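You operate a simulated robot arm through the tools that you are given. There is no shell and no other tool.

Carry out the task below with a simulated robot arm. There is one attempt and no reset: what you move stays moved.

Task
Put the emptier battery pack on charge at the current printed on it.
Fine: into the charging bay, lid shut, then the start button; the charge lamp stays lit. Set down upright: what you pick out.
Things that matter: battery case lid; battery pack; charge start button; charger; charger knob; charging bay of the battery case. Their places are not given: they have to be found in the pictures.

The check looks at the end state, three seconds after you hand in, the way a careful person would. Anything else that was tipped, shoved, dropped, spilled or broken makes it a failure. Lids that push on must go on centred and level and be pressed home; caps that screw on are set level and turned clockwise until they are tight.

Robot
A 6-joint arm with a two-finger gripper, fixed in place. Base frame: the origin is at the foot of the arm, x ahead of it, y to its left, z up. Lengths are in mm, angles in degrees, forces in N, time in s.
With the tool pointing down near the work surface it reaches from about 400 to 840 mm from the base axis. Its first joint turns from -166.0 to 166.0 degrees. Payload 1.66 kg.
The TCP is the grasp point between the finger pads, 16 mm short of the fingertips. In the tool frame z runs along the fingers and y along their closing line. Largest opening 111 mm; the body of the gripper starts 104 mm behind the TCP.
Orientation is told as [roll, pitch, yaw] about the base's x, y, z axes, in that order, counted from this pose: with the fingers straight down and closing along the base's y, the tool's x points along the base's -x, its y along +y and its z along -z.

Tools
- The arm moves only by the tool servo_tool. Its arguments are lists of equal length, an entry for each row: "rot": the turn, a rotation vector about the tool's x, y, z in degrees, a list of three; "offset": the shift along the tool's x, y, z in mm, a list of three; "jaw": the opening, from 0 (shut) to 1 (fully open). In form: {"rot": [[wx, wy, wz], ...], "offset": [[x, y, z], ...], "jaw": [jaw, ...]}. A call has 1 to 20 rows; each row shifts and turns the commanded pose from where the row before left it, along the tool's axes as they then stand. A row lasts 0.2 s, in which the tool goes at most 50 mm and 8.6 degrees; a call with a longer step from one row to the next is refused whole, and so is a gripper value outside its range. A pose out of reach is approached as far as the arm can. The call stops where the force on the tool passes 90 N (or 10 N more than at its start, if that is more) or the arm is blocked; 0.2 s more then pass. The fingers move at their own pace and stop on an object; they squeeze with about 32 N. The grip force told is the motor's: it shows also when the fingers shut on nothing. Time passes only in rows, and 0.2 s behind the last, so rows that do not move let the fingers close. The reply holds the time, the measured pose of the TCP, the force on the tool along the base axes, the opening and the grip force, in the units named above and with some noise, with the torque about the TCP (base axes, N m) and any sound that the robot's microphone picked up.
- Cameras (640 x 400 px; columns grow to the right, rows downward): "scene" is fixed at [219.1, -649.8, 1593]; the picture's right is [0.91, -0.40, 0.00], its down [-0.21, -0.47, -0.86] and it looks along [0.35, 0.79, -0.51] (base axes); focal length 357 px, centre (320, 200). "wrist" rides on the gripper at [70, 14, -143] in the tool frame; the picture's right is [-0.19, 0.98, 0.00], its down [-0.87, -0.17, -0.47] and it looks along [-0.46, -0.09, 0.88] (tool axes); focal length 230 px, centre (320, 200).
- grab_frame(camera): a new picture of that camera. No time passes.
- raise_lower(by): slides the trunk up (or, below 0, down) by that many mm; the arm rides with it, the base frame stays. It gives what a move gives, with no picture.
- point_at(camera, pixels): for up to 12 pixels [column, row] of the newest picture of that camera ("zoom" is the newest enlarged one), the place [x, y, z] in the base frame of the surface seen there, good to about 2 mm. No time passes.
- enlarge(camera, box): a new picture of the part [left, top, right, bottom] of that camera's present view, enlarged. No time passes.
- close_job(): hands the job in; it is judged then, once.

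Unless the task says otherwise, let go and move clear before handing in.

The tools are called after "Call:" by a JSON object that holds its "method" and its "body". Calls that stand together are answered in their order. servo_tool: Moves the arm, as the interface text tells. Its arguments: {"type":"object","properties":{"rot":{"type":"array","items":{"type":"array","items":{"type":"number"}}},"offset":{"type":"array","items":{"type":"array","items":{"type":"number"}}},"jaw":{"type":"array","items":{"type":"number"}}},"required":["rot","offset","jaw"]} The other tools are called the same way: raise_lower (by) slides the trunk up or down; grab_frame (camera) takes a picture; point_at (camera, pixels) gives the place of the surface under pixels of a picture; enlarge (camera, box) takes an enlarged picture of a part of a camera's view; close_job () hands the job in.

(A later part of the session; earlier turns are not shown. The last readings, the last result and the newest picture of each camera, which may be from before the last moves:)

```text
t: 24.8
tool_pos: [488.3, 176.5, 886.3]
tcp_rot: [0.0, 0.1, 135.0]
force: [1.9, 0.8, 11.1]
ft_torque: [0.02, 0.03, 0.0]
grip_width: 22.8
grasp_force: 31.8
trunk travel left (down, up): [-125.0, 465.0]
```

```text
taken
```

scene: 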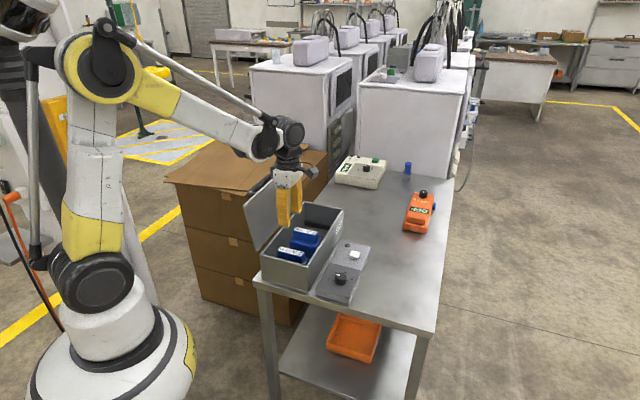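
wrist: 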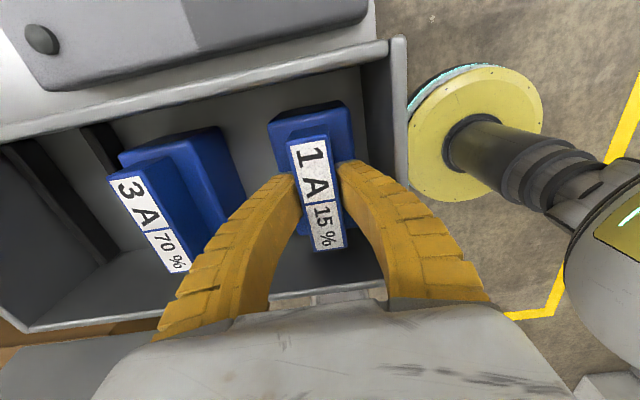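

Block gripped at 22.8 mm. I'll lift it straight up 125 mm.

Call:
{"method": "servo_tool", "body": {"rot": [[0, 0, 0], [0, 0, 0], [0, 0, 0], [0, 0, 0], [0, 0, 0]], "offset": [[0, 0, -15], [0, 0, -35], [0, 0, -40], [0, 0, -35], [0, 0, 0]], "jaw": [0, 0, 0, 0, 0]}}

Call:
{"method": "grab_frame", "body": {"camera": "wrist"}}

Call:
{"method": "enlarge", "body": {"camera": "scene", "box": [240, 150, 370, 300]}}

```text
t: 26.0
tool_pos: [488.7, 177.1, 1011.0]
tcp_rot: [0.1, -0.1, 135.0]
force: [-0.1, -0.1, -6.8]
ft_torque: [-0.04, 0.0, 0.05]
grip_width: 17.7
grasp_force: 32.0
trunk travel left (down, up): [-125.0, 465.0]
```

```text
taken
```

wrist: 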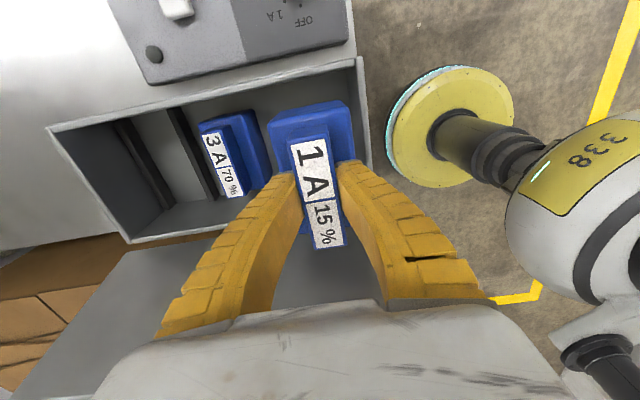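

```text
2.67 times, centred on (305, 225) of scene
```

zoom: 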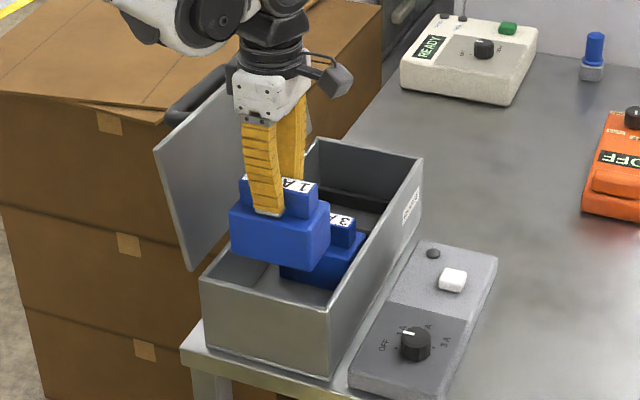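

The pack is held (6.8 N), but the opening reading went from 22.8 to 17.7, so I'll wait briefly to check for slipping.

Call:
{"method": "servo_tool", "body": {"rot": [[0, 0, 0], [0, 0, 0]], "offset": [[0, 0, 0], [0, 0, 0]], "jaw": [0, 0]}}

Call:
{"method": "enlarge", "body": {"camera": "wrist", "box": [240, 80, 380, 260]}}

Call:
{"method": "point_at", "body": {"camera": "wrist", "pixels": [[292, 150], [325, 143], [343, 243], [318, 245], [272, 120], [350, 108], [312, 180]]}}

```text
t: 26.6
tool_pos: [489.2, 176.2, 1010.5]
tcp_rot: [-0.1, 0.0, 135.0]
force: [-0.1, -0.1, -8.5]
ft_torque: [-0.06, 0.01, 0.0]
grip_width: 18.1
grasp_force: 32.3
trunk travel left (down, up): [-125.0, 465.0]
```

```text
2.22 times, centred on (310, 170) of wrist
```

zoom: 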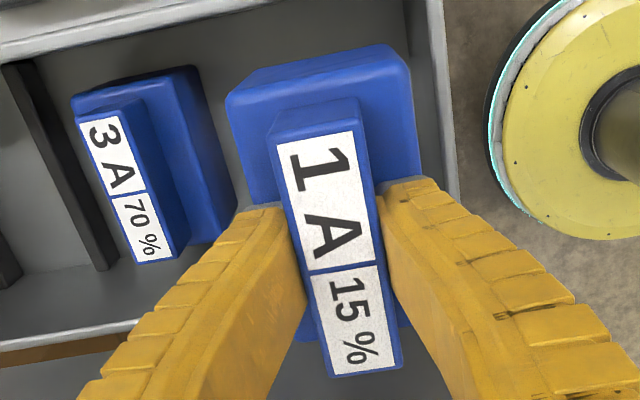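

```text
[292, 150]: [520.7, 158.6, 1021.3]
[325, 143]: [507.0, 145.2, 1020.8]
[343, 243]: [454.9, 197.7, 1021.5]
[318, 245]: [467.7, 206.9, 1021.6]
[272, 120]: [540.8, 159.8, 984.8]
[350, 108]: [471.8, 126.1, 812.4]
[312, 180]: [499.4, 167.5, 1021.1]
```

The pack is steady and level, held centred. I'll carry it +229 mm along the case to above the bay.

Call:
{"method": "servo_tool", "body": {"rot": [[0, 0, 0], [0, 0, 0], [0, 0, 0], [0, 0, 0], [0, 0, 0], [0, 0, 0], [0, 0, 0], [0, 0, 0], [0, 0, 0], [0, 0, 0], [0, 0, 0]], "offset": [[0, -12, 0], [0, -25, 0], [0, -28, 0], [0, -28, 0], [0, -28, 0], [0, -28, 0], [0, -28, 0], [0, -25, 0], [0, -17, 0], [0, -10, 0], [0, 0, 0]], "jaw": [0, 0, 0, 0, 0, 0, 0, 0, 0, 0, 0]}}

Call:
{"method": "grab_frame", "body": {"camera": "wrist"}}

Call:
{"method": "enlarge", "body": {"camera": "scene", "box": [260, 150, 370, 290]}}

```text
t: 29.0
tool_pos: [650.4, 338.1, 1010.6]
tcp_rot: [0.0, -0.1, 135.0]
force: [0.2, -0.2, -8.0]
ft_torque: [-0.01, 0.01, -0.02]
grip_width: 18.1
grasp_force: 32.4
trunk travel left (down, up): [-125.0, 465.0]
```

```text
taken
```

wrist: 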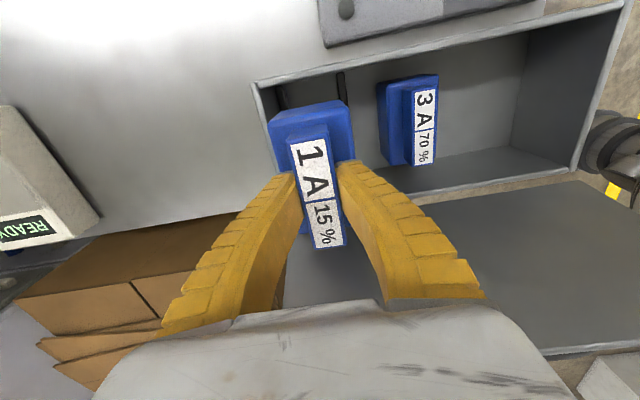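

```text
2.86 times, centred on (315, 220) of scene
```

zoom: 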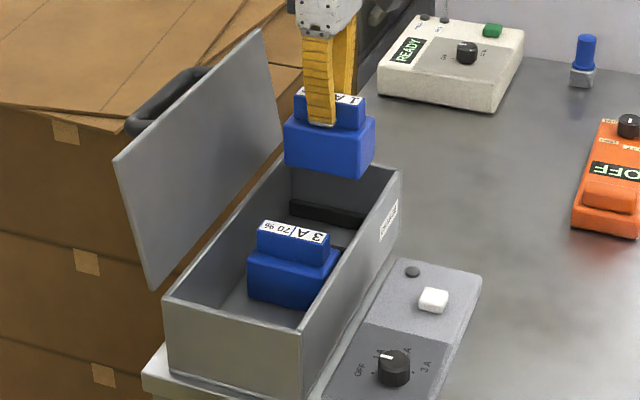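

Above the bay at u≈282. I'll verify rib and pack edges from this view before lowering.

Call:
{"method": "enlarge", "body": {"camera": "wrist", "box": [245, 60, 395, 190]}}

Call:
{"method": "point_at", "body": {"camera": "zoom", "pixels": [[400, 70], [408, 70], [418, 70], [428, 70], [145, 150], [430, 150], [110, 210], [460, 190], [60, 130], [200, 340], [300, 380], [290, 330]]}}

```text
3.08 times, centred on (320, 125) of wrist
```

zoom: 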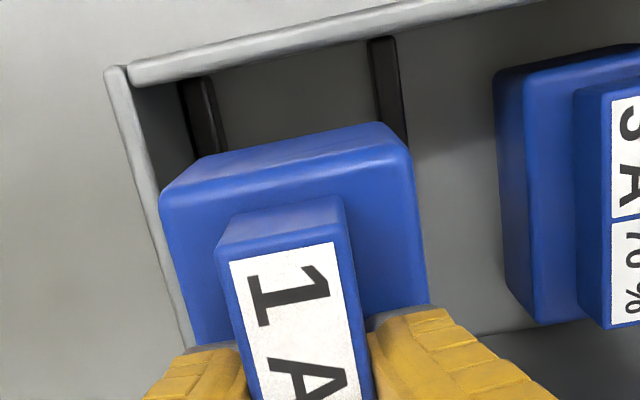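

```text
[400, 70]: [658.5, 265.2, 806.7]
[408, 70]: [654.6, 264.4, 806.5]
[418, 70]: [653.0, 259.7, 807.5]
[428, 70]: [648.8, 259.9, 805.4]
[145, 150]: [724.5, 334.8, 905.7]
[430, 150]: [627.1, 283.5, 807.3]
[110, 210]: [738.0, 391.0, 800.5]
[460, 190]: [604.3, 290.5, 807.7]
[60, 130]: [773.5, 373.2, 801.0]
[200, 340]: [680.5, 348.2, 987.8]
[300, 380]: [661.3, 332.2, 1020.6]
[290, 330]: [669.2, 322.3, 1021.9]
```

Call:
{"method": "point_at", "body": {"camera": "zoom", "pixels": [[366, 70], [372, 70], [378, 70], [385, 70], [392, 70], [190, 110], [200, 110], [212, 110], [220, 120], [172, 220], [415, 190], [360, 70]]}}

```text
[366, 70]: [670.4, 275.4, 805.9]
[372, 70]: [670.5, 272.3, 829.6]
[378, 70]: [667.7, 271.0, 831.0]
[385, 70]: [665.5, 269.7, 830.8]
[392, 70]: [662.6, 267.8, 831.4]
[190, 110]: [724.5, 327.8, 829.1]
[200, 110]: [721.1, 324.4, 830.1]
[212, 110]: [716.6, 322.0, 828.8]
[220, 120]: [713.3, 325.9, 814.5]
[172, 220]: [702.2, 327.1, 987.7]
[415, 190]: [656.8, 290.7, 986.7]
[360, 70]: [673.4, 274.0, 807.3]
```

The pack base spans u≈252.5–311 and the rib gap 249.5–317.5, so I'll shift +1.8 mm and lower nearly to the floor.

Call:
{"method": "servo_tool", "body": {"rot": [[0, 0, 0], [0, 0, 0], [0, 0, 0], [0, 0, 0], [0, 0, 0], [0, 0, 0], [0, 0, 0], [0, 0, 0]], "offset": [[0, -1.8, 10], [0, 0, 25], [0, 0, 25], [0, 0, 20], [0, 0, 15], [0, 0, 10], [0, 0, 10], [0, 0, 0]], "jaw": [0, 0, 0, 0, 0, 0, 0, 0]}}

Call:
{"method": "grab_frame", "body": {"camera": "wrist"}}

```text
t: 30.8
tool_pos: [652.2, 340.1, 896.1]
tcp_rot: [0.0, 0.0, 135.0]
force: [-0.6, 0.8, -8.2]
ft_torque: [-0.04, -0.02, 0.01]
grip_width: 18.1
grasp_force: 31.8
trunk travel left (down, up): [-125.0, 465.0]
```

```text
taken
```

wrist: 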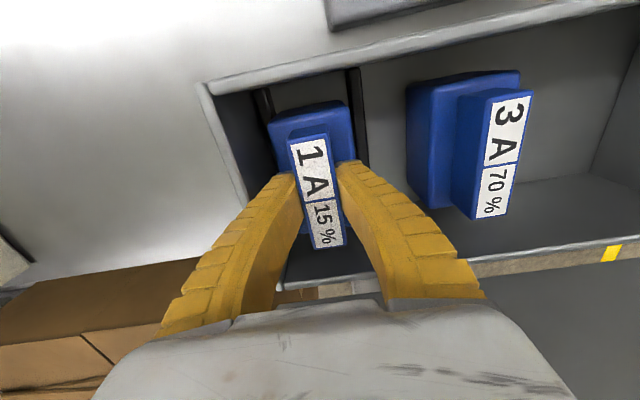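

The pack is between the ribs with no contact force. I'll lower in small steps until it touches the floor.

Call:
{"method": "servo_tool", "body": {"rot": [[0, 0, 0], [0, 0, 0], [0, 0, 0], [0, 0, 0]], "offset": [[0, 0, 3], [0, 0, 2], [0, 0, 1.5], [0, 0, 0]], "jaw": [0, 0, 0, 0]}}

```text
t: 31.8
tool_pos: [651.0, 337.9, 888.2]
tcp_rot: [-0.1, 0.0, 135.0]
force: [0.4, 0.5, -4.3]
ft_torque: [-0.04, -0.07, 0.0]
grip_width: 18.7
grasp_force: 31.9
trunk travel left (down, up): [-125.0, 465.0]
```

The load dropped from 8 N to 4 N, so the pack is just touching; a little more.

Call:
{"method": "servo_tool", "body": {"rot": [[0, 0, 0], [0, 0, 0], [0, 0, 0]], "offset": [[0, 0, 1], [0, 0, 0.5], [0, 0, 0]], "jaw": [0, 0, 0]}}

Call:
{"method": "enlarge", "body": {"camera": "wrist", "box": [190, 60, 390, 270]}}

```text
t: 32.6
tool_pos: [651.0, 340.6, 887.7]
tcp_rot: [0.0, -0.1, 135.1]
force: [-0.8, -0.7, 4.4]
ft_torque: [0.04, 0.06, 0.02]
grip_width: 20.2
grasp_force: 31.6
trunk travel left (down, up): [-125.0, 465.0]
```

```text
1.90 times, centred on (290, 165) of wrist
```

zoom: 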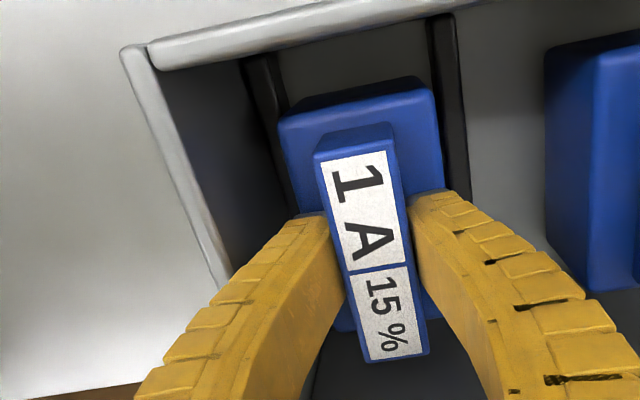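

The pack rests on the bay floor (4 N up). I'll open moderately and rise.

Call:
{"method": "servo_tool", "body": {"rot": [[0, 0, 0], [0, 0, 0], [0, 0, 0], [0, 0, 0], [0, 0, 0], [0, 0, 0], [0, 0, 0]], "offset": [[0, 0, 0], [0, 0, 0], [0, 0, -10], [0, 0, -30], [0, 0, -45], [0, 0, -45], [0, 0, 0]], "jaw": [0.35, 0.35, 0.35, 0.35, 0.35, 0.35, 0.35]}}

Call:
{"method": "grab_frame", "body": {"camera": "wrist"}}

Call:
{"method": "enlarge", "body": {"camera": "scene", "box": [260, 170, 370, 300]}}

```text
t: 34.2
tool_pos: [652.8, 340.9, 1019.3]
tcp_rot: [-0.1, 0.0, 135.0]
force: [0.8, -0.6, 0.5]
ft_torque: [0.0, -0.04, 0.02]
grip_width: 41.3
grasp_force: 1.7
trunk travel left (down, up): [-125.0, 465.0]
```

```text
taken
```

wrist: 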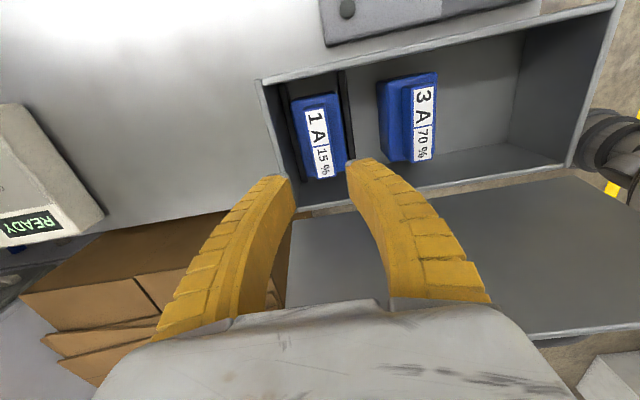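

```text
3.08 times, centred on (315, 235) of scene
```

zoom: 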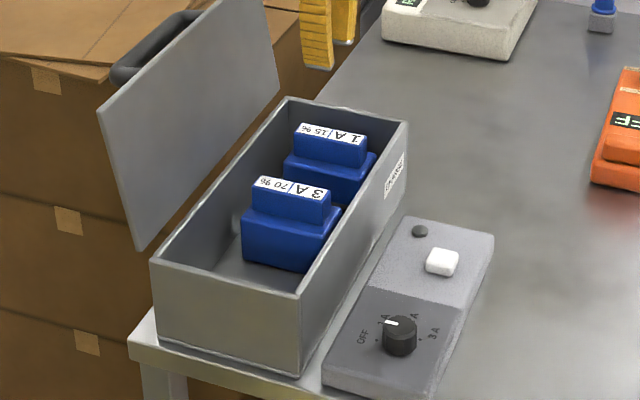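

The 1 A pack sits between the ribs in the CHARGE bay. Next the lid: I'll measure the open lid's plane and edges precisely so I can grip its free edge beside the handle and swing it shut.

Call:
{"method": "enlarge", "body": {"camera": "scene", "box": [255, 160, 355, 280]}}

Call:
{"method": "point_at", "body": {"camera": "zoom", "pixels": [[125, 160], [135, 200], [145, 250], [155, 280], [190, 100], [220, 60], [240, 40], [205, 160], [215, 200], [118, 142], [108, 150], [230, 120]]}}

Call:
{"method": "point_at", "body": {"camera": "wrist", "pixels": [[305, 218], [450, 195], [450, 180], [300, 210], [560, 173], [620, 340], [560, 348], [600, 200], [560, 250], [560, 200], [318, 145], [330, 110]]}}

```text
3.33 times, centred on (305, 220) of scene
```

zoom: 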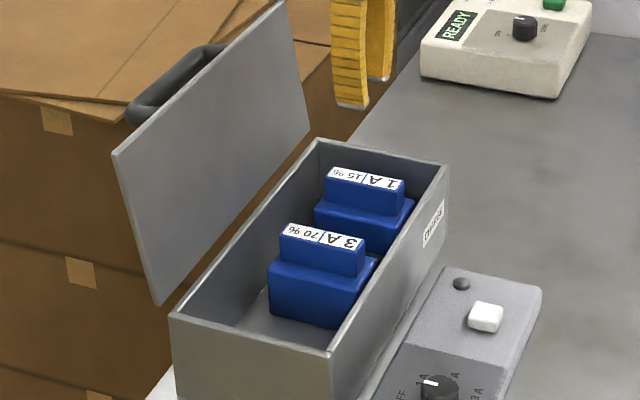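

```text
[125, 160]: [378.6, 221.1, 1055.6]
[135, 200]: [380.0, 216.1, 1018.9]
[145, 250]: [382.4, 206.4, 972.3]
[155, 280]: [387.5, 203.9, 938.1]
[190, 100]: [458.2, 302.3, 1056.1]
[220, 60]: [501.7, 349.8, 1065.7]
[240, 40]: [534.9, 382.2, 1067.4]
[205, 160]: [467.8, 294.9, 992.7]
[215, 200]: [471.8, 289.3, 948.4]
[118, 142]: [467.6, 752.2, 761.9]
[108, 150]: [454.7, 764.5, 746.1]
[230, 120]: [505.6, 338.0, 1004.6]
```

```text
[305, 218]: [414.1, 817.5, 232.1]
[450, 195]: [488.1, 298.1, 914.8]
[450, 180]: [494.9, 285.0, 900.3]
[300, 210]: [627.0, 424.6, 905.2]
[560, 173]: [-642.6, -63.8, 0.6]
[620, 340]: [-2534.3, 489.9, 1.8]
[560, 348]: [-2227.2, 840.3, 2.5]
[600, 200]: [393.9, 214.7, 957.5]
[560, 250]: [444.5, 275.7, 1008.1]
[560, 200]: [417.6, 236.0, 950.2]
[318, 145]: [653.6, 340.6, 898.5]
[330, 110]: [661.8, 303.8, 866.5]
```

The lid underside fits a plane at ≈100° with the hinge near v≈162, z≈905. I'll rise, yaw back to 45°, and position above the lid's free edge at u≈42, clear of the handle posts.

Call:
{"method": "servo_tool", "body": {"rot": [[0, 0, 0], [0, 0, 0], [0, 0, 0], [0, 0, 7.5], [0, 0, 7.5], [0, 0, 7.5], [0, 0, 7.5], [0, 0, 7.5], [0, 0, 7.5], [0, 0, 7.5], [0, 0, 7.5], [0, 0, 7.5], [0, 0, 7.5], [0, 0, 7.5], [0, 0, 7.5], [0, 0, 0]], "offset": [[0, 0, -45], [0, 0, -45], [0, 0, -45], [0, 0, 0], [0, 0, 0], [0, 0, 0], [0, 0, 0], [0, 0, 0], [0, 0, 0], [0, 0, 0], [0, 0, 0], [0, 0, 0], [0, 0, 0], [0, 0, 0], [0, 0, 0], [0, 0, 0]], "jaw": [0.35, 0.35, 0.35, 0.5, 0.5, 0.5, 0.5, 0.5, 0.5, 0.5, 0.5, 0.5, 0.5, 0.5, 0.5, 0.5]}}

Call:
{"method": "servo_tool", "body": {"rot": [[0, 0, 0], [0, 0, 0], [0, 0, 0], [0, 0, 0], [0, 0, 0], [0, 0, 0], [4.9, 0, 0], [4.9, 0, 0], [0, 0, 0]], "offset": [[40.6, 19, 0], [40.6, 19, 0], [40.6, 19, 0], [40.6, 19, 0], [40.6, 19, 0], [40.6, 19, 0], [0, 0, 0], [0, 0, 0], [0, 0, 0]], "jaw": [0.5, 0.5, 0.5, 0.5, 0.5, 0.5, 0.5, 0.5, 0.5]}}

Call:
{"method": "grab_frame", "body": {"camera": "wrist"}}

Call:
{"method": "enlarge", "body": {"camera": "scene", "box": [230, 120, 370, 300]}}

```text
t: 37.6
tool_pos: [652.6, 340.1, 1151.2]
tcp_rot: [0.1, -0.1, 44.9]
force: [-0.7, 0.9, 0.0]
ft_torque: [0.02, -0.03, -0.02]
grip_width: 57.5
grasp_force: 1.4
trunk travel left (down, up): [-125.0, 465.0]
```

```text
t: 39.6
tool_pos: [398.4, 247.1, 1152.9]
tcp_rot: [-9.8, 0.0, 45.0]
force: [-0.3, -0.4, 1.2]
ft_torque: [0.0, -0.04, -0.01]
grip_width: 57.7
grasp_force: 1.5
trunk travel left (down, up): [-125.0, 465.0]
```

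```text
taken
```

wrist: 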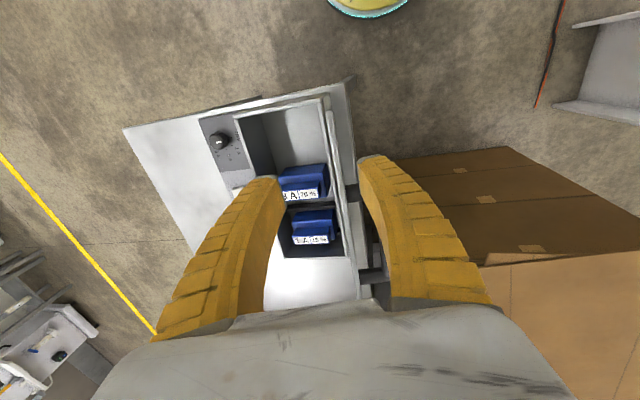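

```text
2.22 times, centred on (300, 210) of scene
```

zoom: 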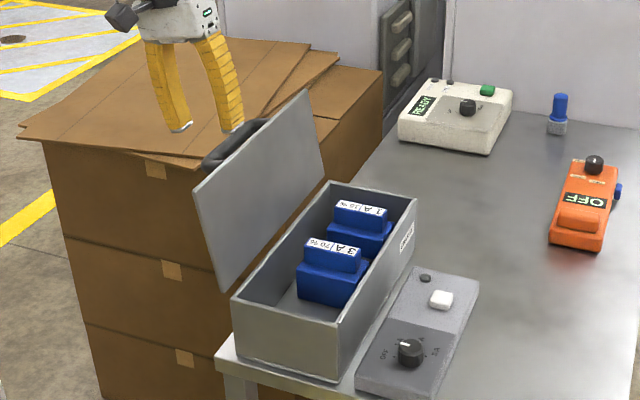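

Tool is at u≈39 above the lid edge. I'll verify the edge location with a close-up before descending.

Call:
{"method": "enlarge", "body": {"camera": "wrist", "box": [290, 70, 400, 200]}}

Call:
{"method": "point_at", "body": {"camera": "zoom", "pixels": [[225, 140], [230, 140], [235, 140], [240, 140], [250, 200], [255, 200], [260, 200], [300, 200], [290, 100], [330, 130], [345, 215], [290, 300]]}}

```text
3.08 times, centred on (345, 135) of wrist
```

zoom: 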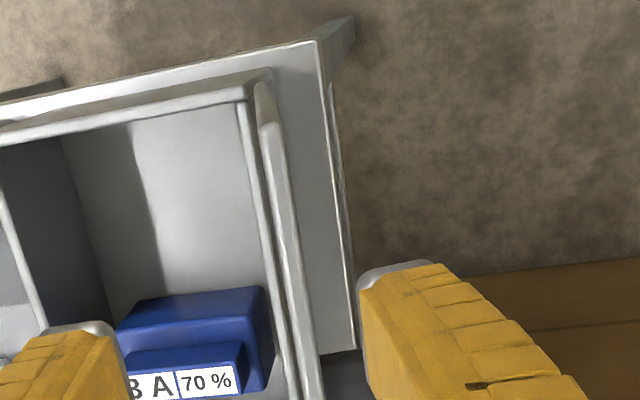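

```text
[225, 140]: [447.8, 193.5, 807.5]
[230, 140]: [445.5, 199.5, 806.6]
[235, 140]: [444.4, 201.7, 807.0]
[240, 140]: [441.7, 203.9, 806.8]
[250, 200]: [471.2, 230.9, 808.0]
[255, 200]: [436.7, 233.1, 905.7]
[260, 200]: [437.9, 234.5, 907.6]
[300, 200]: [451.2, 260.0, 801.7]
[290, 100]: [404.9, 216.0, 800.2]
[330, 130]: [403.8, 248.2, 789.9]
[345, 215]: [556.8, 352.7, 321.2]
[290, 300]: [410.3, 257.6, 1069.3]
```

Call:
{"method": "point_at", "body": {"camera": "zoom", "pixels": [[280, 300], [285, 300], [295, 300], [300, 300], [305, 300], [310, 300], [268, 150], [275, 150], [280, 150], [285, 150], [262, 95], [305, 370]]}}

```text
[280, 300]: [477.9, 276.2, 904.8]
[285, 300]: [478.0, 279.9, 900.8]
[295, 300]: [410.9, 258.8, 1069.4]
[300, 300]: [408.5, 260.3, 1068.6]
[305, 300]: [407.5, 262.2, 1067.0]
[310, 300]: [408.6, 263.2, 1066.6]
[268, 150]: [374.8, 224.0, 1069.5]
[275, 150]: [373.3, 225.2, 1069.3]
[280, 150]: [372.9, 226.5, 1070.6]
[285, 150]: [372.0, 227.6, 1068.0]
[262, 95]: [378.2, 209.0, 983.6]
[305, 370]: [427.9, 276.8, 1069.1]
```

The lid's edge is at v≈190.5–196.5, z≈1069 (about 6 mm thick). I'll shift 16 mm and descend along the lid plane, then close on it.

Call:
{"method": "servo_tool", "body": {"rot": [[0, 0, 0], [0, 0, 0], [0, 0, 0], [0, 0, 0], [0, 0, 0]], "offset": [[0, 16.4, 0], [0, 0, 40], [0, 0, 40], [0, 0, 22.6], [0, 0, 0]], "jaw": [0.5, 0.5, 0.5, 0.5, 0.5]}}

Call:
{"method": "grab_frame", "body": {"camera": "wrist"}}

Call:
{"method": "enlarge", "body": {"camera": "scene", "box": [230, 120, 370, 300]}}

```text
t: 40.8
tool_pos: [397.6, 246.7, 1046.9]
tcp_rot: [-9.8, 0.0, 45.0]
force: [-0.5, -0.4, -0.2]
ft_torque: [-0.03, 0.03, 0.0]
grip_width: 57.7
grasp_force: 0.9
trunk travel left (down, up): [-125.0, 465.0]
```

```text
taken
```

wrist: 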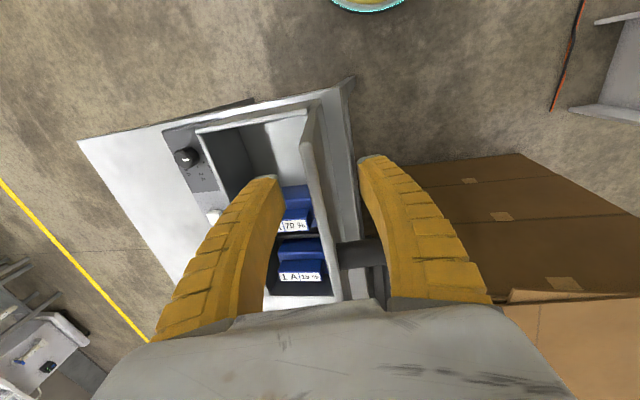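

```text
2.22 times, centred on (300, 210) of scene
```

zoom: 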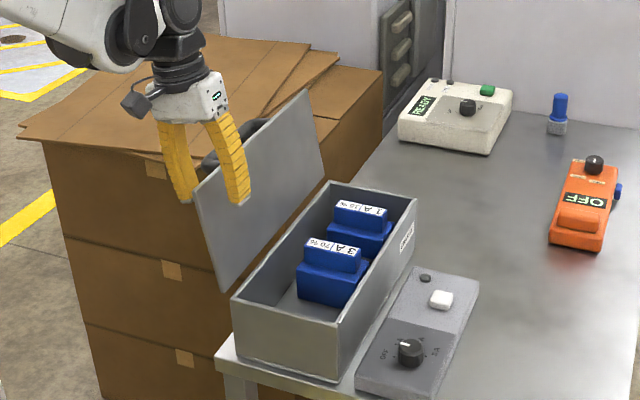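

The fingers straddle the lid edge. Closing on it.

Call:
{"method": "servo_tool", "body": {"rot": [[0, 0, 0], [0, 0, 0], [0, 0, 0]], "offset": [[0, 0, 0], [0, 0, 0], [0, 0, 0]], "jaw": [0, 0, 0]}}

```text
t: 41.6
tool_pos: [397.4, 246.5, 1048.3]
tcp_rot: [-9.8, 0.0, 45.0]
force: [-1.1, 1.8, 6.6]
ft_torque: [0.01, 0.02, -0.01]
grip_width: 5.8
grasp_force: 34.3
trunk travel left (down, up): [-125.0, 465.0]
```

Gripped at 5.8 mm thickness. I'll start swinging it closed: 15° first, watching the forces.

Call:
{"method": "servo_tool", "body": {"rot": [[-5, 0, 0], [-5, 0, 0], [-5, 0, 0], [0, 0, 0]], "offset": [[0, -12.66, 0.12], [0, -12.66, 0.12], [0, -12.66, 0.12], [0, 0, 0]], "jaw": [0, 0, 0, 0]}}

Call:
{"method": "enlarge", "body": {"camera": "scene", "box": [230, 120, 370, 300]}}

```text
t: 42.6
tool_pos: [425.7, 220.8, 1050.5]
tcp_rot: [5.2, 0.1, 45.0]
force: [-2.6, -4.5, 3.9]
ft_torque: [-0.27, 0.21, 0.05]
grip_width: 6.1
grasp_force: 34.1
trunk travel left (down, up): [-125.0, 465.0]
```

```text
2.22 times, centred on (300, 210) of scene
```

zoom: 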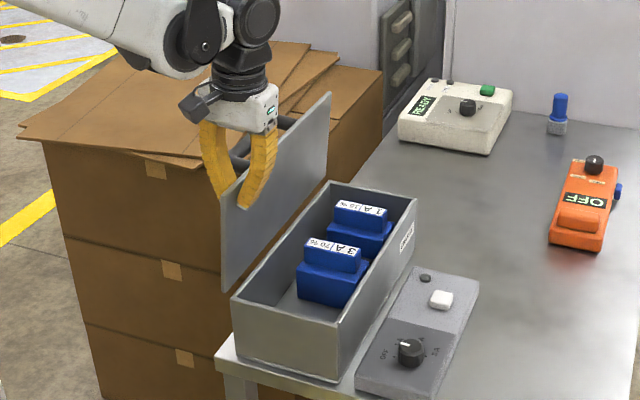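

Smooth, with small forces. I'll continue another 30°.

Call:
{"method": "servo_tool", "body": {"rot": [[-5, 0, 0], [-5, 0, 0], [-5, 0, 0], [-5, 0, 0], [-5, 0, 0], [-5, 0, 0], [0, 0, 0]], "offset": [[0, -12.66, 0.12], [0, -12.66, 0.12], [0, -12.66, 0.12], [0, -12.66, 0.12], [0, -12.66, 0.12], [0, -12.66, 0.12], [0, 0, 0]], "jaw": [0, 0, 0, 0, 0, 0, 0]}}

Call:
{"method": "enlarge", "body": {"camera": "scene", "box": [230, 120, 370, 300]}}

```text
t: 44.2
tool_pos: [477.8, 168.5, 1028.0]
tcp_rot: [35.3, 0.0, 44.9]
force: [-7.3, -9.6, -1.5]
ft_torque: [-0.26, 0.25, 0.32]
grip_width: 6.2
grasp_force: 33.9
trunk travel left (down, up): [-125.0, 465.0]
```

```text
2.22 times, centred on (300, 210) of scene
```

zoom: 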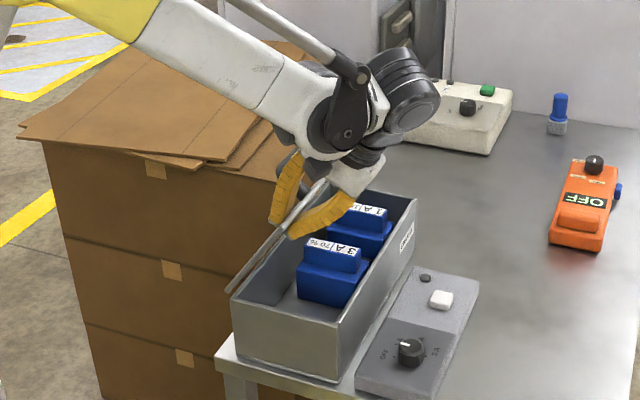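

Lid at ~55°. Continue 25° more.

Call:
{"method": "servo_tool", "body": {"rot": [[-5, 0, 0], [-5, 0, 0], [-5, 0, 0], [-5, 0, 0], [-5, 0, 0], [0, 0, 0]], "offset": [[0, -12.66, 0.12], [0, -12.66, 0.12], [0, -12.66, 0.12], [0, -12.66, 0.12], [0, -12.66, 0.12], [0, 0, 0]], "jaw": [0, 0, 0, 0, 0, 0]}}

Call:
{"method": "grab_frame", "body": {"camera": "scene"}}

Call:
{"method": "grab_frame", "body": {"camera": "wrist"}}

```text
t: 45.2
tool_pos: [481.8, 212.3, 1001.9]
tcp_rot: [51.8, -2.0, 43.0]
force: [-35.1, -50.0, 23.0]
ft_torque: [1.33, -0.88, 0.27]
grip_width: 18.0
grasp_force: 32.0
out of reach, approached as far as the arm can: row 2, 3, 4, 5
trunk travel left (down, up): [-125.0, 465.0]
stopped in row 5: the force on the tool passed its limit at 107 N (the readings are from after the stop); the commanded pose is now the measured one
```

```text
taken
```

scene: 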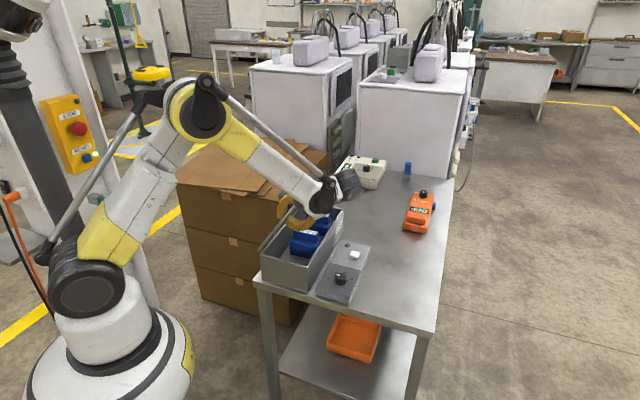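

```text
taken
```

wrist: 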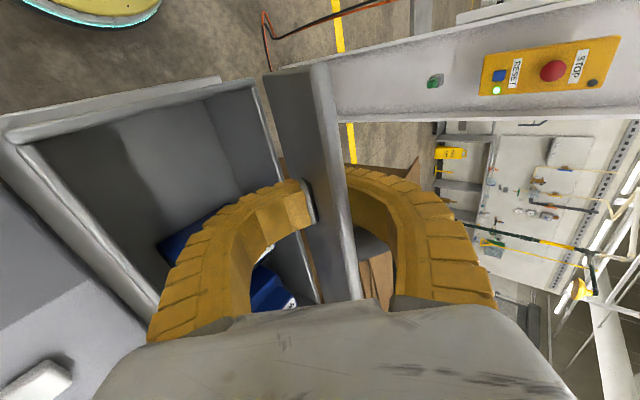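

The last rows were out of reach: the arm slid inward (TCP now u≈74, z≈1002) with ≈65 N on the tool. I'll back off toward the previous good pose to relieve it.

Call:
{"method": "servo_tool", "body": {"rot": [[0, 0, 0], [4, 0, 0], [0, 0, 0]], "offset": [[8, 0.8, -9], [8, 0.8, -9], [0, 0, 0]], "jaw": [0, 0, 0]}}

Call:
{"method": "enlarge", "body": {"camera": "scene", "box": [230, 160, 370, 300]}}

Call:
{"method": "grab_frame", "body": {"camera": "wrist"}}

```text
t: 46.0
tool_pos: [485.7, 209.1, 1003.5]
tcp_rot: [47.7, -1.9, 42.8]
force: [-33.8, -34.9, -16.4]
ft_torque: [0.82, -2.07, 0.9]
grip_width: 15.6
grasp_force: 33.3
out of reach, approached as far as the arm can: row 1
trunk travel left (down, up): [-125.0, 465.0]
```

```text
2.86 times, centred on (300, 230) of scene
```

zoom: 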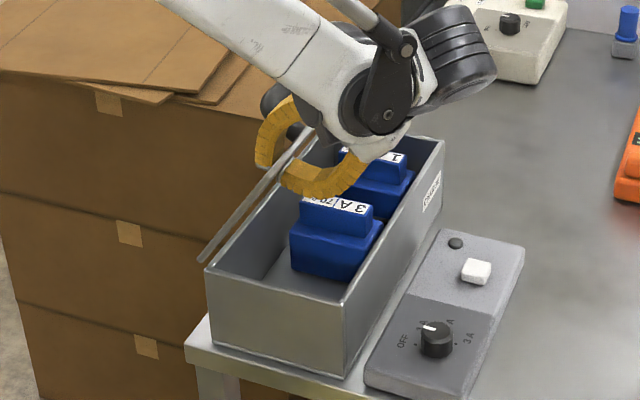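

```text
taken
```

wrist: 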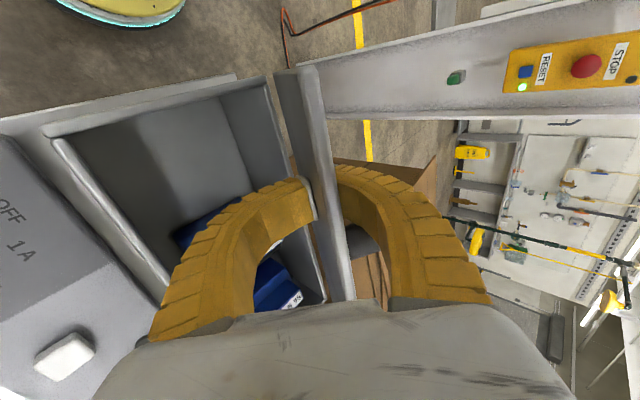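

The reaction points along −u (tool presses the handle post). I'll rotate back toward the reachable tilt while moving to −u.

Call:
{"method": "servo_tool", "body": {"rot": [[5, 0, 0], [5, 0, 0], [3, 0, 0], [0, 0, 0]], "offset": [[6, 0, -5], [6, 0, -5], [6, 0, -5], [0, 0, 0]], "jaw": [0, 0, 0, 0]}}

Call:
{"method": "enlarge", "body": {"camera": "scene", "box": [230, 160, 370, 300]}}

Call:
{"method": "grab_frame", "body": {"camera": "wrist"}}

```text
t: 47.0
tool_pos: [484.7, 192.2, 1014.2]
tcp_rot: [34.8, -1.8, 42.7]
force: [15.8, 17.5, -0.1]
ft_torque: [0.23, -0.2, 0.03]
grip_width: 6.2
grasp_force: 34.1
trunk travel left (down, up): [-125.0, 465.0]
```

```text
2.86 times, centred on (300, 230) of scene
```

zoom: 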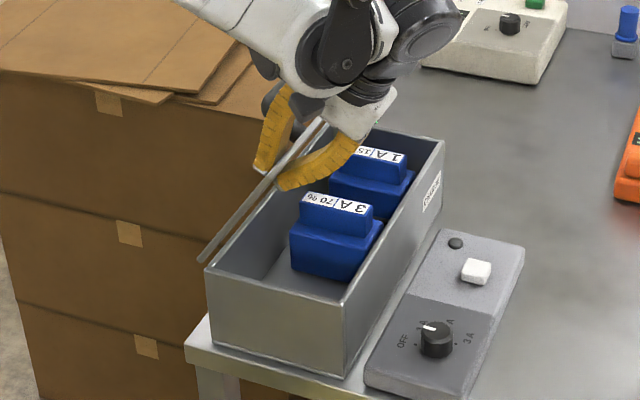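

```text
taken
```

wrist: 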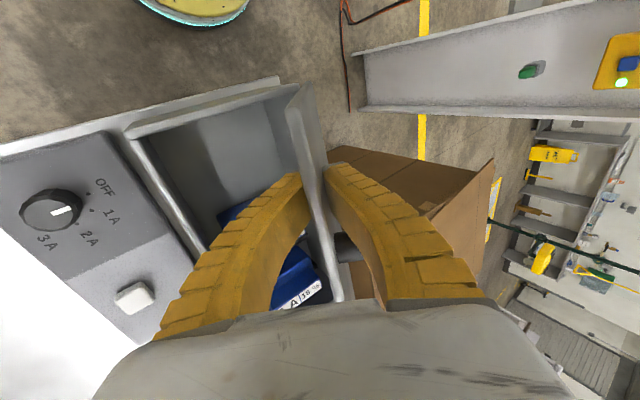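

The lid is gripped again at about 57° and forces are small. Since further tilt isn't reachable, I'll open the jaw so the lid rests on the front finger, turn the tool vertical, and lower the lid by letting its edge ride against that finger.

Call:
{"method": "servo_tool", "body": {"rot": [[0, 0, 0], [0, 0, 0], [0, 0, 0], [0, 0, 0]], "offset": [[5, 0, 0], [0, 0, 0], [8, 0, 0], [0, 0, 0]], "jaw": [0.2, 0.45, 0.55, 0.55]}}

Call:
{"method": "enlarge", "body": {"camera": "scene", "box": [230, 160, 370, 300]}}

Call:
{"method": "grab_frame", "body": {"camera": "wrist"}}

```text
t: 48.0
tool_pos: [473.2, 181.5, 1013.9]
tcp_rot: [34.7, -2.0, 42.8]
force: [0.0, 0.5, 0.5]
ft_torque: [0.0, -0.02, -0.02]
grip_width: 62.9
grasp_force: 1.5
trunk travel left (down, up): [-125.0, 465.0]
```

```text
2.86 times, centred on (300, 230) of scene
```

zoom: 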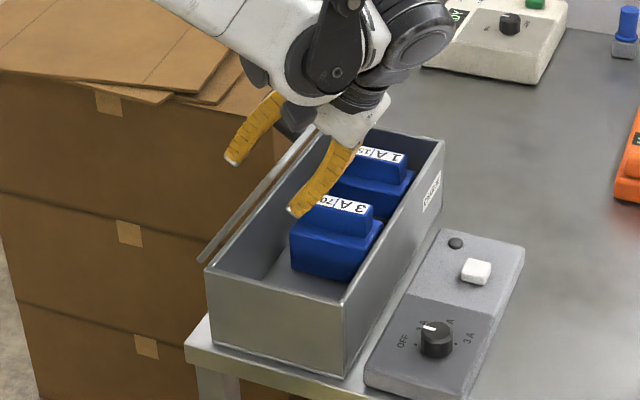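

```text
taken
```

wrist: 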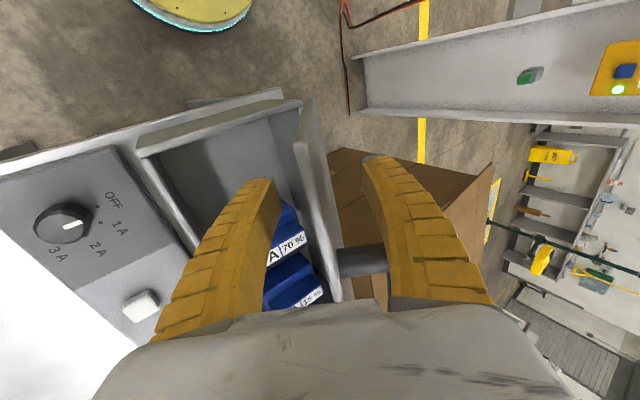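

The lid stays at ~57° by itself (hinge friction), with zero force on the tool. So I'll withdraw along the tool axis, rise, turn vertical, and then push the lid down from above.

Call:
{"method": "servo_tool", "body": {"rot": [[0, 0, 0], [0, 0, 0], [0, 0, 0], [0, 0, 0], [0, 0, 0], [5, 0, 0], [5, 0, 0], [5, 0, 0], [5, 0, 0], [5, 0, 0], [5, 0, 0], [4.7, 0, 0], [0, 0, 0]], "offset": [[0, 0, -20], [0, 0, -40], [0, 0, -20], [0, 20, -28], [0, 20, -28], [0, 0, 0], [0, 0, 0], [0, 0, 0], [0, 0, 0], [0, 0, 0], [0, 0, 0], [0, 0, 0], [0, 0, 0]], "jaw": [0.55, 0.55, 0.55, 0.55, 0.55, 0.55, 0.55, 0.55, 0.55, 0.55, 0.55, 0.55, 0.55]}}

Call:
{"method": "grab_frame", "body": {"camera": "wrist"}}

Call:
{"method": "enlarge", "body": {"camera": "scene", "box": [230, 140, 390, 300]}}

```text
t: 50.8
tool_pos: [500.7, 146.7, 1147.4]
tcp_rot: [-0.1, -1.9, 42.8]
force: [0.3, 1.2, -0.2]
ft_torque: [-0.03, -0.01, 0.04]
grip_width: 63.3
grasp_force: 1.4
trunk travel left (down, up): [-125.0, 465.0]
```

```text
taken
```

wrist: 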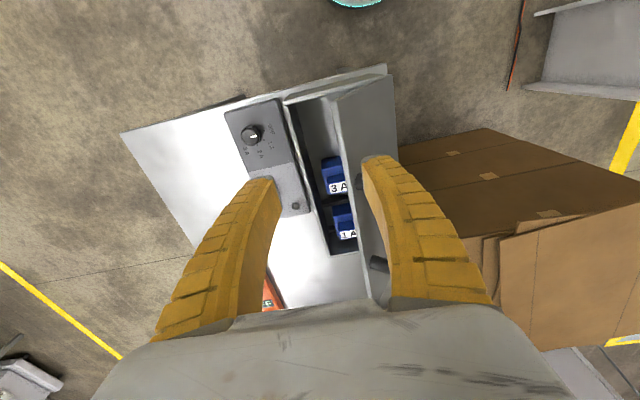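

```text
2.50 times, centred on (310, 220) of scene
```

zoom: 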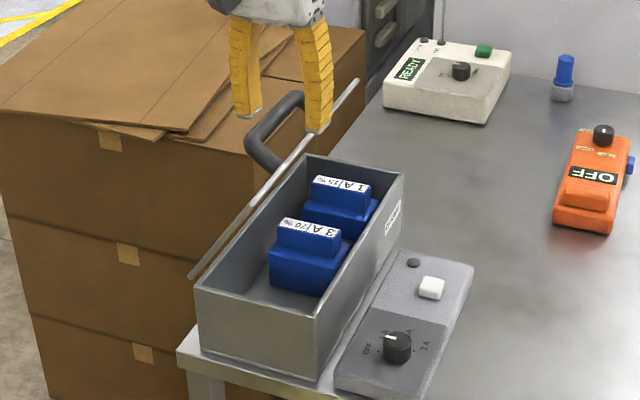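

The lid rests at roughly 50–55° and both packs are in place. I'll measure the lid and the case rim again (to check nothing shifted), fix the small tool yaw/pitch errors, and close the jaw.

Call:
{"method": "point_at", "body": {"camera": "wrist", "pixels": [[345, 100], [385, 90], [370, 130], [352, 120], [341, 100], [284, 104], [335, 96], [360, 225], [385, 75]]}}

Call:
{"method": "point_at", "body": {"camera": "zoom", "pixels": [[316, 315], [402, 173], [197, 285], [308, 157], [396, 345], [430, 287]]}}

Call:
{"method": "servo_tool", "body": {"rot": [[0, 1.9, 0], [0, 0, -2.2], [0, 0, 0], [0, 0, 0], [0, 0, 0]], "offset": [[0, 0, 0], [0, 0, 0], [-4, 40, 0], [0, 40, 0], [0, 0, 0]], "jaw": [0, 0, 0, 0, 0]}}

Call:
{"method": "enlarge", "body": {"camera": "wrist", "box": [220, 40, 440, 260]}}

```text
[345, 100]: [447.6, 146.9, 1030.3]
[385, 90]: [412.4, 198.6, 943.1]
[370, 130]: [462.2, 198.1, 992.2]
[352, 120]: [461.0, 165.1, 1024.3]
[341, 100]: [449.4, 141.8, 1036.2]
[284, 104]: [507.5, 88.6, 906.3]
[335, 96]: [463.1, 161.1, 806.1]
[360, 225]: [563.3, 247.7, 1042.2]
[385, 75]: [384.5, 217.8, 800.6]
```

```text
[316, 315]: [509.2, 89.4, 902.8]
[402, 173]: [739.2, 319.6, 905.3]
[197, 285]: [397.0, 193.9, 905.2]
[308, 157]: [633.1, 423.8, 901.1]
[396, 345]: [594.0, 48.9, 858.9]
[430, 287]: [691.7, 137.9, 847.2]
```

```text
t: 52.0
tool_pos: [445.6, 207.4, 1144.9]
tcp_rot: [-0.1, 0.0, 45.0]
force: [-0.1, -0.1, -0.4]
ft_torque: [0.0, 0.01, -0.03]
grip_width: 0.0
grasp_force: 28.6
trunk travel left (down, up): [-125.0, 465.0]
```

```text
1.82 times, centred on (330, 150) of wrist
```

zoom: 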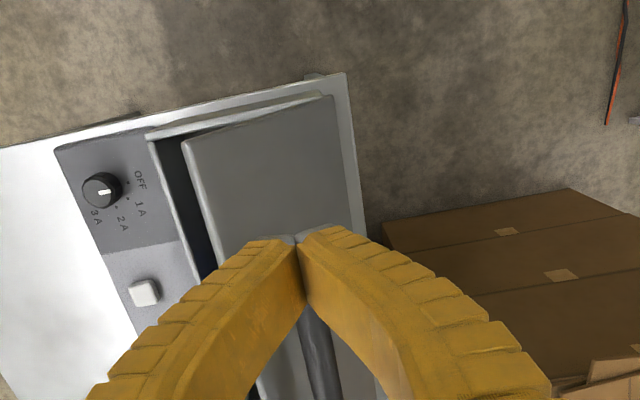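

Call:
{"method": "point_at", "body": {"camera": "zoom", "pixels": [[200, 160], [330, 120], [260, 180], [192, 180], [230, 150], [300, 160], [340, 360], [310, 330]]}}

```text
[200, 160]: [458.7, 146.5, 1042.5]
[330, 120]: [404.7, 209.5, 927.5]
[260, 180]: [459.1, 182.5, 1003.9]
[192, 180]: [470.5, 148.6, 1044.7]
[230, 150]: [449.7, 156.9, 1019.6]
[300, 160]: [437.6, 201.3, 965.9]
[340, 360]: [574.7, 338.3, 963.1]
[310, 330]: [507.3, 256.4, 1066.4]
```

The lid edge holds at ≈57°. I'll lower the closed fingers behind it at u≈45 and push it along the closing arc.

Call:
{"method": "servo_tool", "body": {"rot": [[0, 0, 0], [0, 0, 0], [0, 0, 0], [0, 0, 0], [0, 0, 0], [0, 0, 0], [0, 0, 0], [0, 0, 0], [0, 0, 0]], "offset": [[0, 0, 45], [0, 0, 45], [0, -22, 10], [0, -10, 6], [0, -11, 7], [0, -9, 8], [0, -9, 8.4], [0, -8, 10], [0, -7, 9.6]], "jaw": [0, 0, 0, 0, 0, 0, 0, 0, 0]}}

Call:
{"method": "enlarge", "body": {"camera": "scene", "box": [230, 140, 390, 300]}}

Call:
{"method": "grab_frame", "body": {"camera": "wrist"}}

```text
t: 54.0
tool_pos: [500.3, 154.4, 998.9]
tcp_rot: [0.0, 0.0, 45.1]
force: [-0.3, -0.1, -0.6]
ft_torque: [-0.01, 0.02, -0.01]
grip_width: 0.3
grasp_force: 29.0
trunk travel left (down, up): [-125.0, 465.0]
```

```text
2.50 times, centred on (310, 220) of scene
```

zoom: 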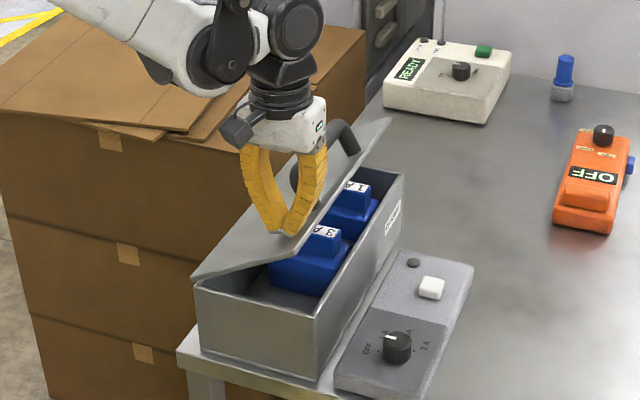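

```text
taken
```

wrist: 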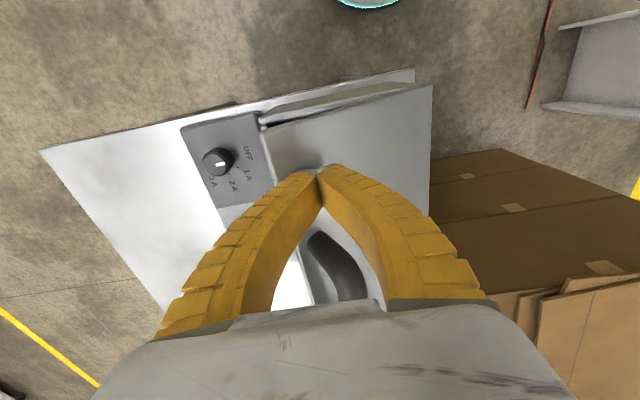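

The lid follows down smoothly, now ~28°. Continue to near-closed.

Call:
{"method": "servo_tool", "body": {"rot": [[0, 0, 0], [0, 0, 0], [0, 0, 0], [0, 0, 0], [0, 0, 0], [0, 0, 0], [0, 0, 0]], "offset": [[0, -5.5, 11], [0, -5.5, 11], [0, -4, 12], [0, -3.5, 12], [0, -2, 12], [0, -1, 6], [0, 0, 0]], "jaw": [0, 0, 0, 0, 0, 0, 0]}}

Call:
{"method": "enlarge", "body": {"camera": "scene", "box": [230, 140, 390, 300]}}

```text
t: 55.6
tool_pos: [515.0, 138.3, 933.7]
tcp_rot: [0.0, 0.1, 44.9]
force: [-0.2, -0.2, 0.3]
ft_torque: [0.01, 0.0, -0.03]
grip_width: 0.0
grasp_force: 28.4
trunk travel left (down, up): [-125.0, 465.0]
```

```text
2.50 times, centred on (310, 220) of scene
```

zoom: 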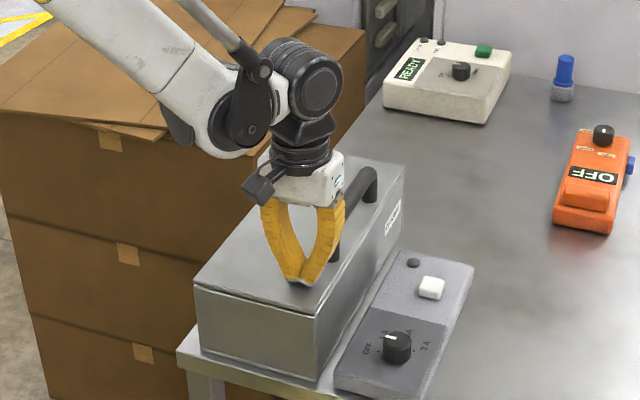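

The lid looks shut. I'll press down gently a few mm to be sure it's home.

Call:
{"method": "servo_tool", "body": {"rot": [[0, 0, 0], [0, 0, 0], [0, 0, 0], [0, 0, 0]], "offset": [[0, 0, 2], [0, 0, 2], [0, 0, 1], [0, 0, 0]], "jaw": [0, 0, 0, 0]}}

```text
t: 56.6
tool_pos: [516.3, 137.0, 928.7]
tcp_rot: [-0.1, -0.1, 45.0]
force: [0.3, 0.5, 0.0]
ft_torque: [-0.02, -0.03, -0.02]
grip_width: 0.1
grasp_force: 28.5
trunk travel left (down, up): [-125.0, 465.0]
```

Call:
{"method": "servo_tool", "body": {"rot": [[0, 0, 0], [0, 0, 0], [0, 0, 0], [0, 0, 0]], "offset": [[0, 0, 1.5], [0, 0, 1.5], [0, 0, 1], [0, 0, 0]], "jaw": [0, 0, 0, 0]}}

Call:
{"method": "enlarge", "body": {"camera": "scene", "box": [260, 190, 350, 290]}}

```text
t: 57.6
tool_pos: [515.7, 136.9, 925.7]
tcp_rot: [0.0, 0.0, 44.9]
force: [1.0, 1.1, 12.3]
ft_torque: [0.0, 0.0, 0.01]
grip_width: 6.0
grasp_force: 28.3
trunk travel left (down, up): [-125.0, 465.0]
```

```text
4.00 times, centred on (305, 240) of scene
```

zoom: 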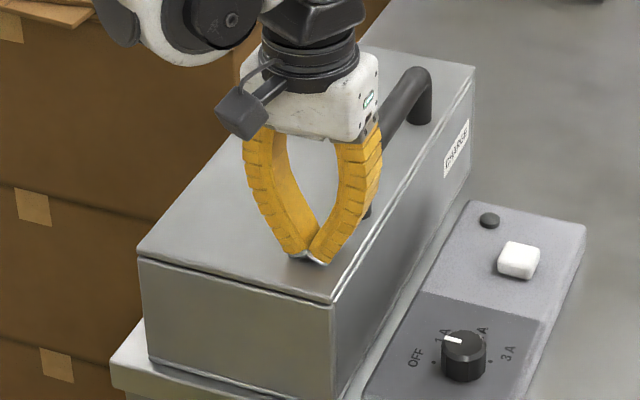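

The lid bears firmly (12 N) and is closed. Now the charger: I'll rise and move over the panel to read the knob closely.

Call:
{"method": "servo_tool", "body": {"rot": [[0, 0, 0], [0, 0, 0], [0, 0, 0], [0, 0, 0], [0, 0, 0], [0, 0, 0], [0, 0, 0]], "offset": [[0, 0, -40], [0, 0, -40], [0, 0, -40], [15, -37, 0], [15, -37, 0], [15, -37, 0], [0, 0, 0]], "jaw": [0, 0, 0, 0.5, 0.5, 0.5, 0.5]}}

Call:
{"method": "grab_frame", "body": {"camera": "wrist"}}

Call:
{"method": "enlarge", "body": {"camera": "wrist", "box": [250, 80, 390, 240]}}

Call:
{"method": "enlarge", "body": {"camera": "scene", "box": [310, 230, 380, 310]}}

```text
t: 59.2
tool_pos: [562.2, 25.5, 1045.0]
tcp_rot: [0.1, 0.0, 44.9]
force: [0.0, -1.2, 0.4]
ft_torque: [0.0, 0.01, 0.04]
grip_width: 57.4
grasp_force: 1.7
trunk travel left (down, up): [-125.0, 465.0]
```

```text
taken
```

wrist: 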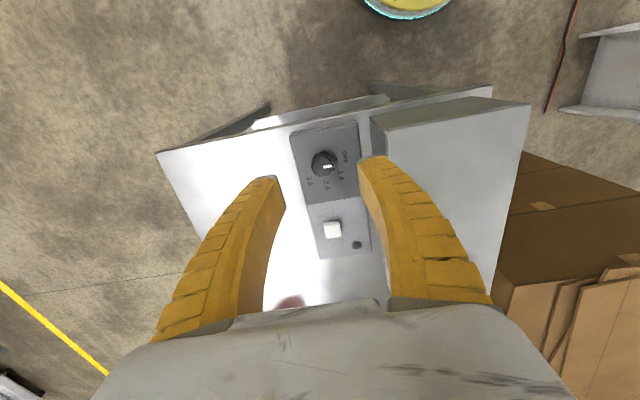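

```text
2.50 times, centred on (320, 160) of wrist
```

zoom: 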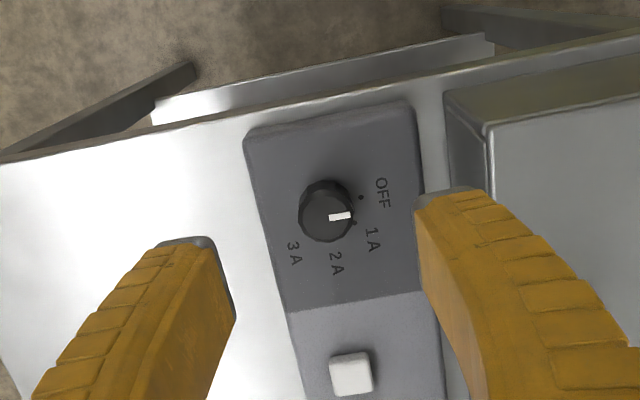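

```text
5.00 times, centred on (345, 270) of scene
```

zoom: 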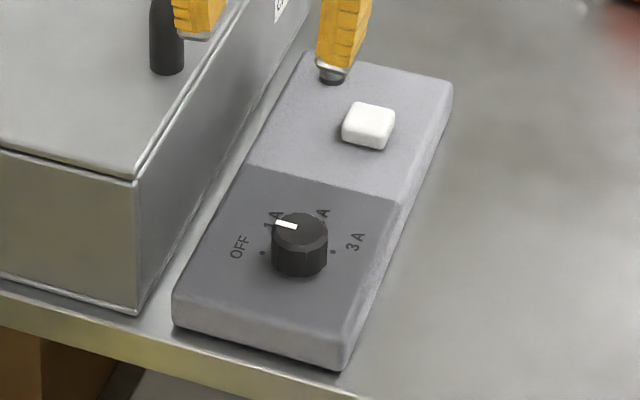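

The indicator seems to point between OFF and 1 A; I need precise 3D angles of dots and indicator.

Call:
{"method": "enlarge", "body": {"camera": "wrist", "box": [300, 140, 360, 200]}}

```text
6.67 times, centred on (330, 170) of wrist
```

zoom: 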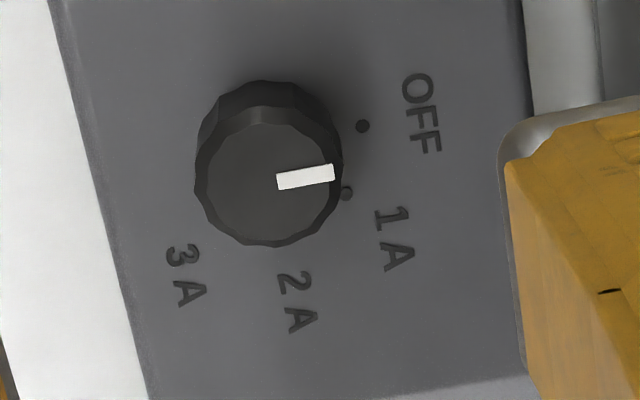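

Call:
{"method": "point_at", "body": {"camera": "zoom", "pixels": [[362, 126], [346, 194], [282, 183], [330, 173], [200, 185], [335, 180], [265, 128], [270, 240], [265, 182], [250, 350], [420, 300], [150, 60]]}}

Call:
{"method": "point_at", "body": {"camera": "zoom", "pixels": [[418, 88], [422, 140], [391, 216], [398, 255], [294, 282], [300, 320], [182, 253], [188, 294], [265, 85], [240, 100], [310, 100], [268, 70]]}}

```text
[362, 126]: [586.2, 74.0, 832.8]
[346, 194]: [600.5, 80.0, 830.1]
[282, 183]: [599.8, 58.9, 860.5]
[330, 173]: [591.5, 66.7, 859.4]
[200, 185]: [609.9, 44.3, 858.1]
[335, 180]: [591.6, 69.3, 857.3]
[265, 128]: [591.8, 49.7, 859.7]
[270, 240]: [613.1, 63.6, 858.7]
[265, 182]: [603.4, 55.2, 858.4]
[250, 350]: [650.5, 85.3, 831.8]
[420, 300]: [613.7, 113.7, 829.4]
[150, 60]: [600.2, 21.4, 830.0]
```

```text
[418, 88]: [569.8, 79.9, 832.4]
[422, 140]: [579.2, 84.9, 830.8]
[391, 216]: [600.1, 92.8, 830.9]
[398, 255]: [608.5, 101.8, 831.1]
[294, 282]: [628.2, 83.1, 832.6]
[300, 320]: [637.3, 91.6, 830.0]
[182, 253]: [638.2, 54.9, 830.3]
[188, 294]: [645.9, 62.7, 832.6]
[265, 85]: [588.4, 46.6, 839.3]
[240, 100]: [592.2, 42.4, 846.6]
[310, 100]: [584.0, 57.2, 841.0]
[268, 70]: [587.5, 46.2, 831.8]
```

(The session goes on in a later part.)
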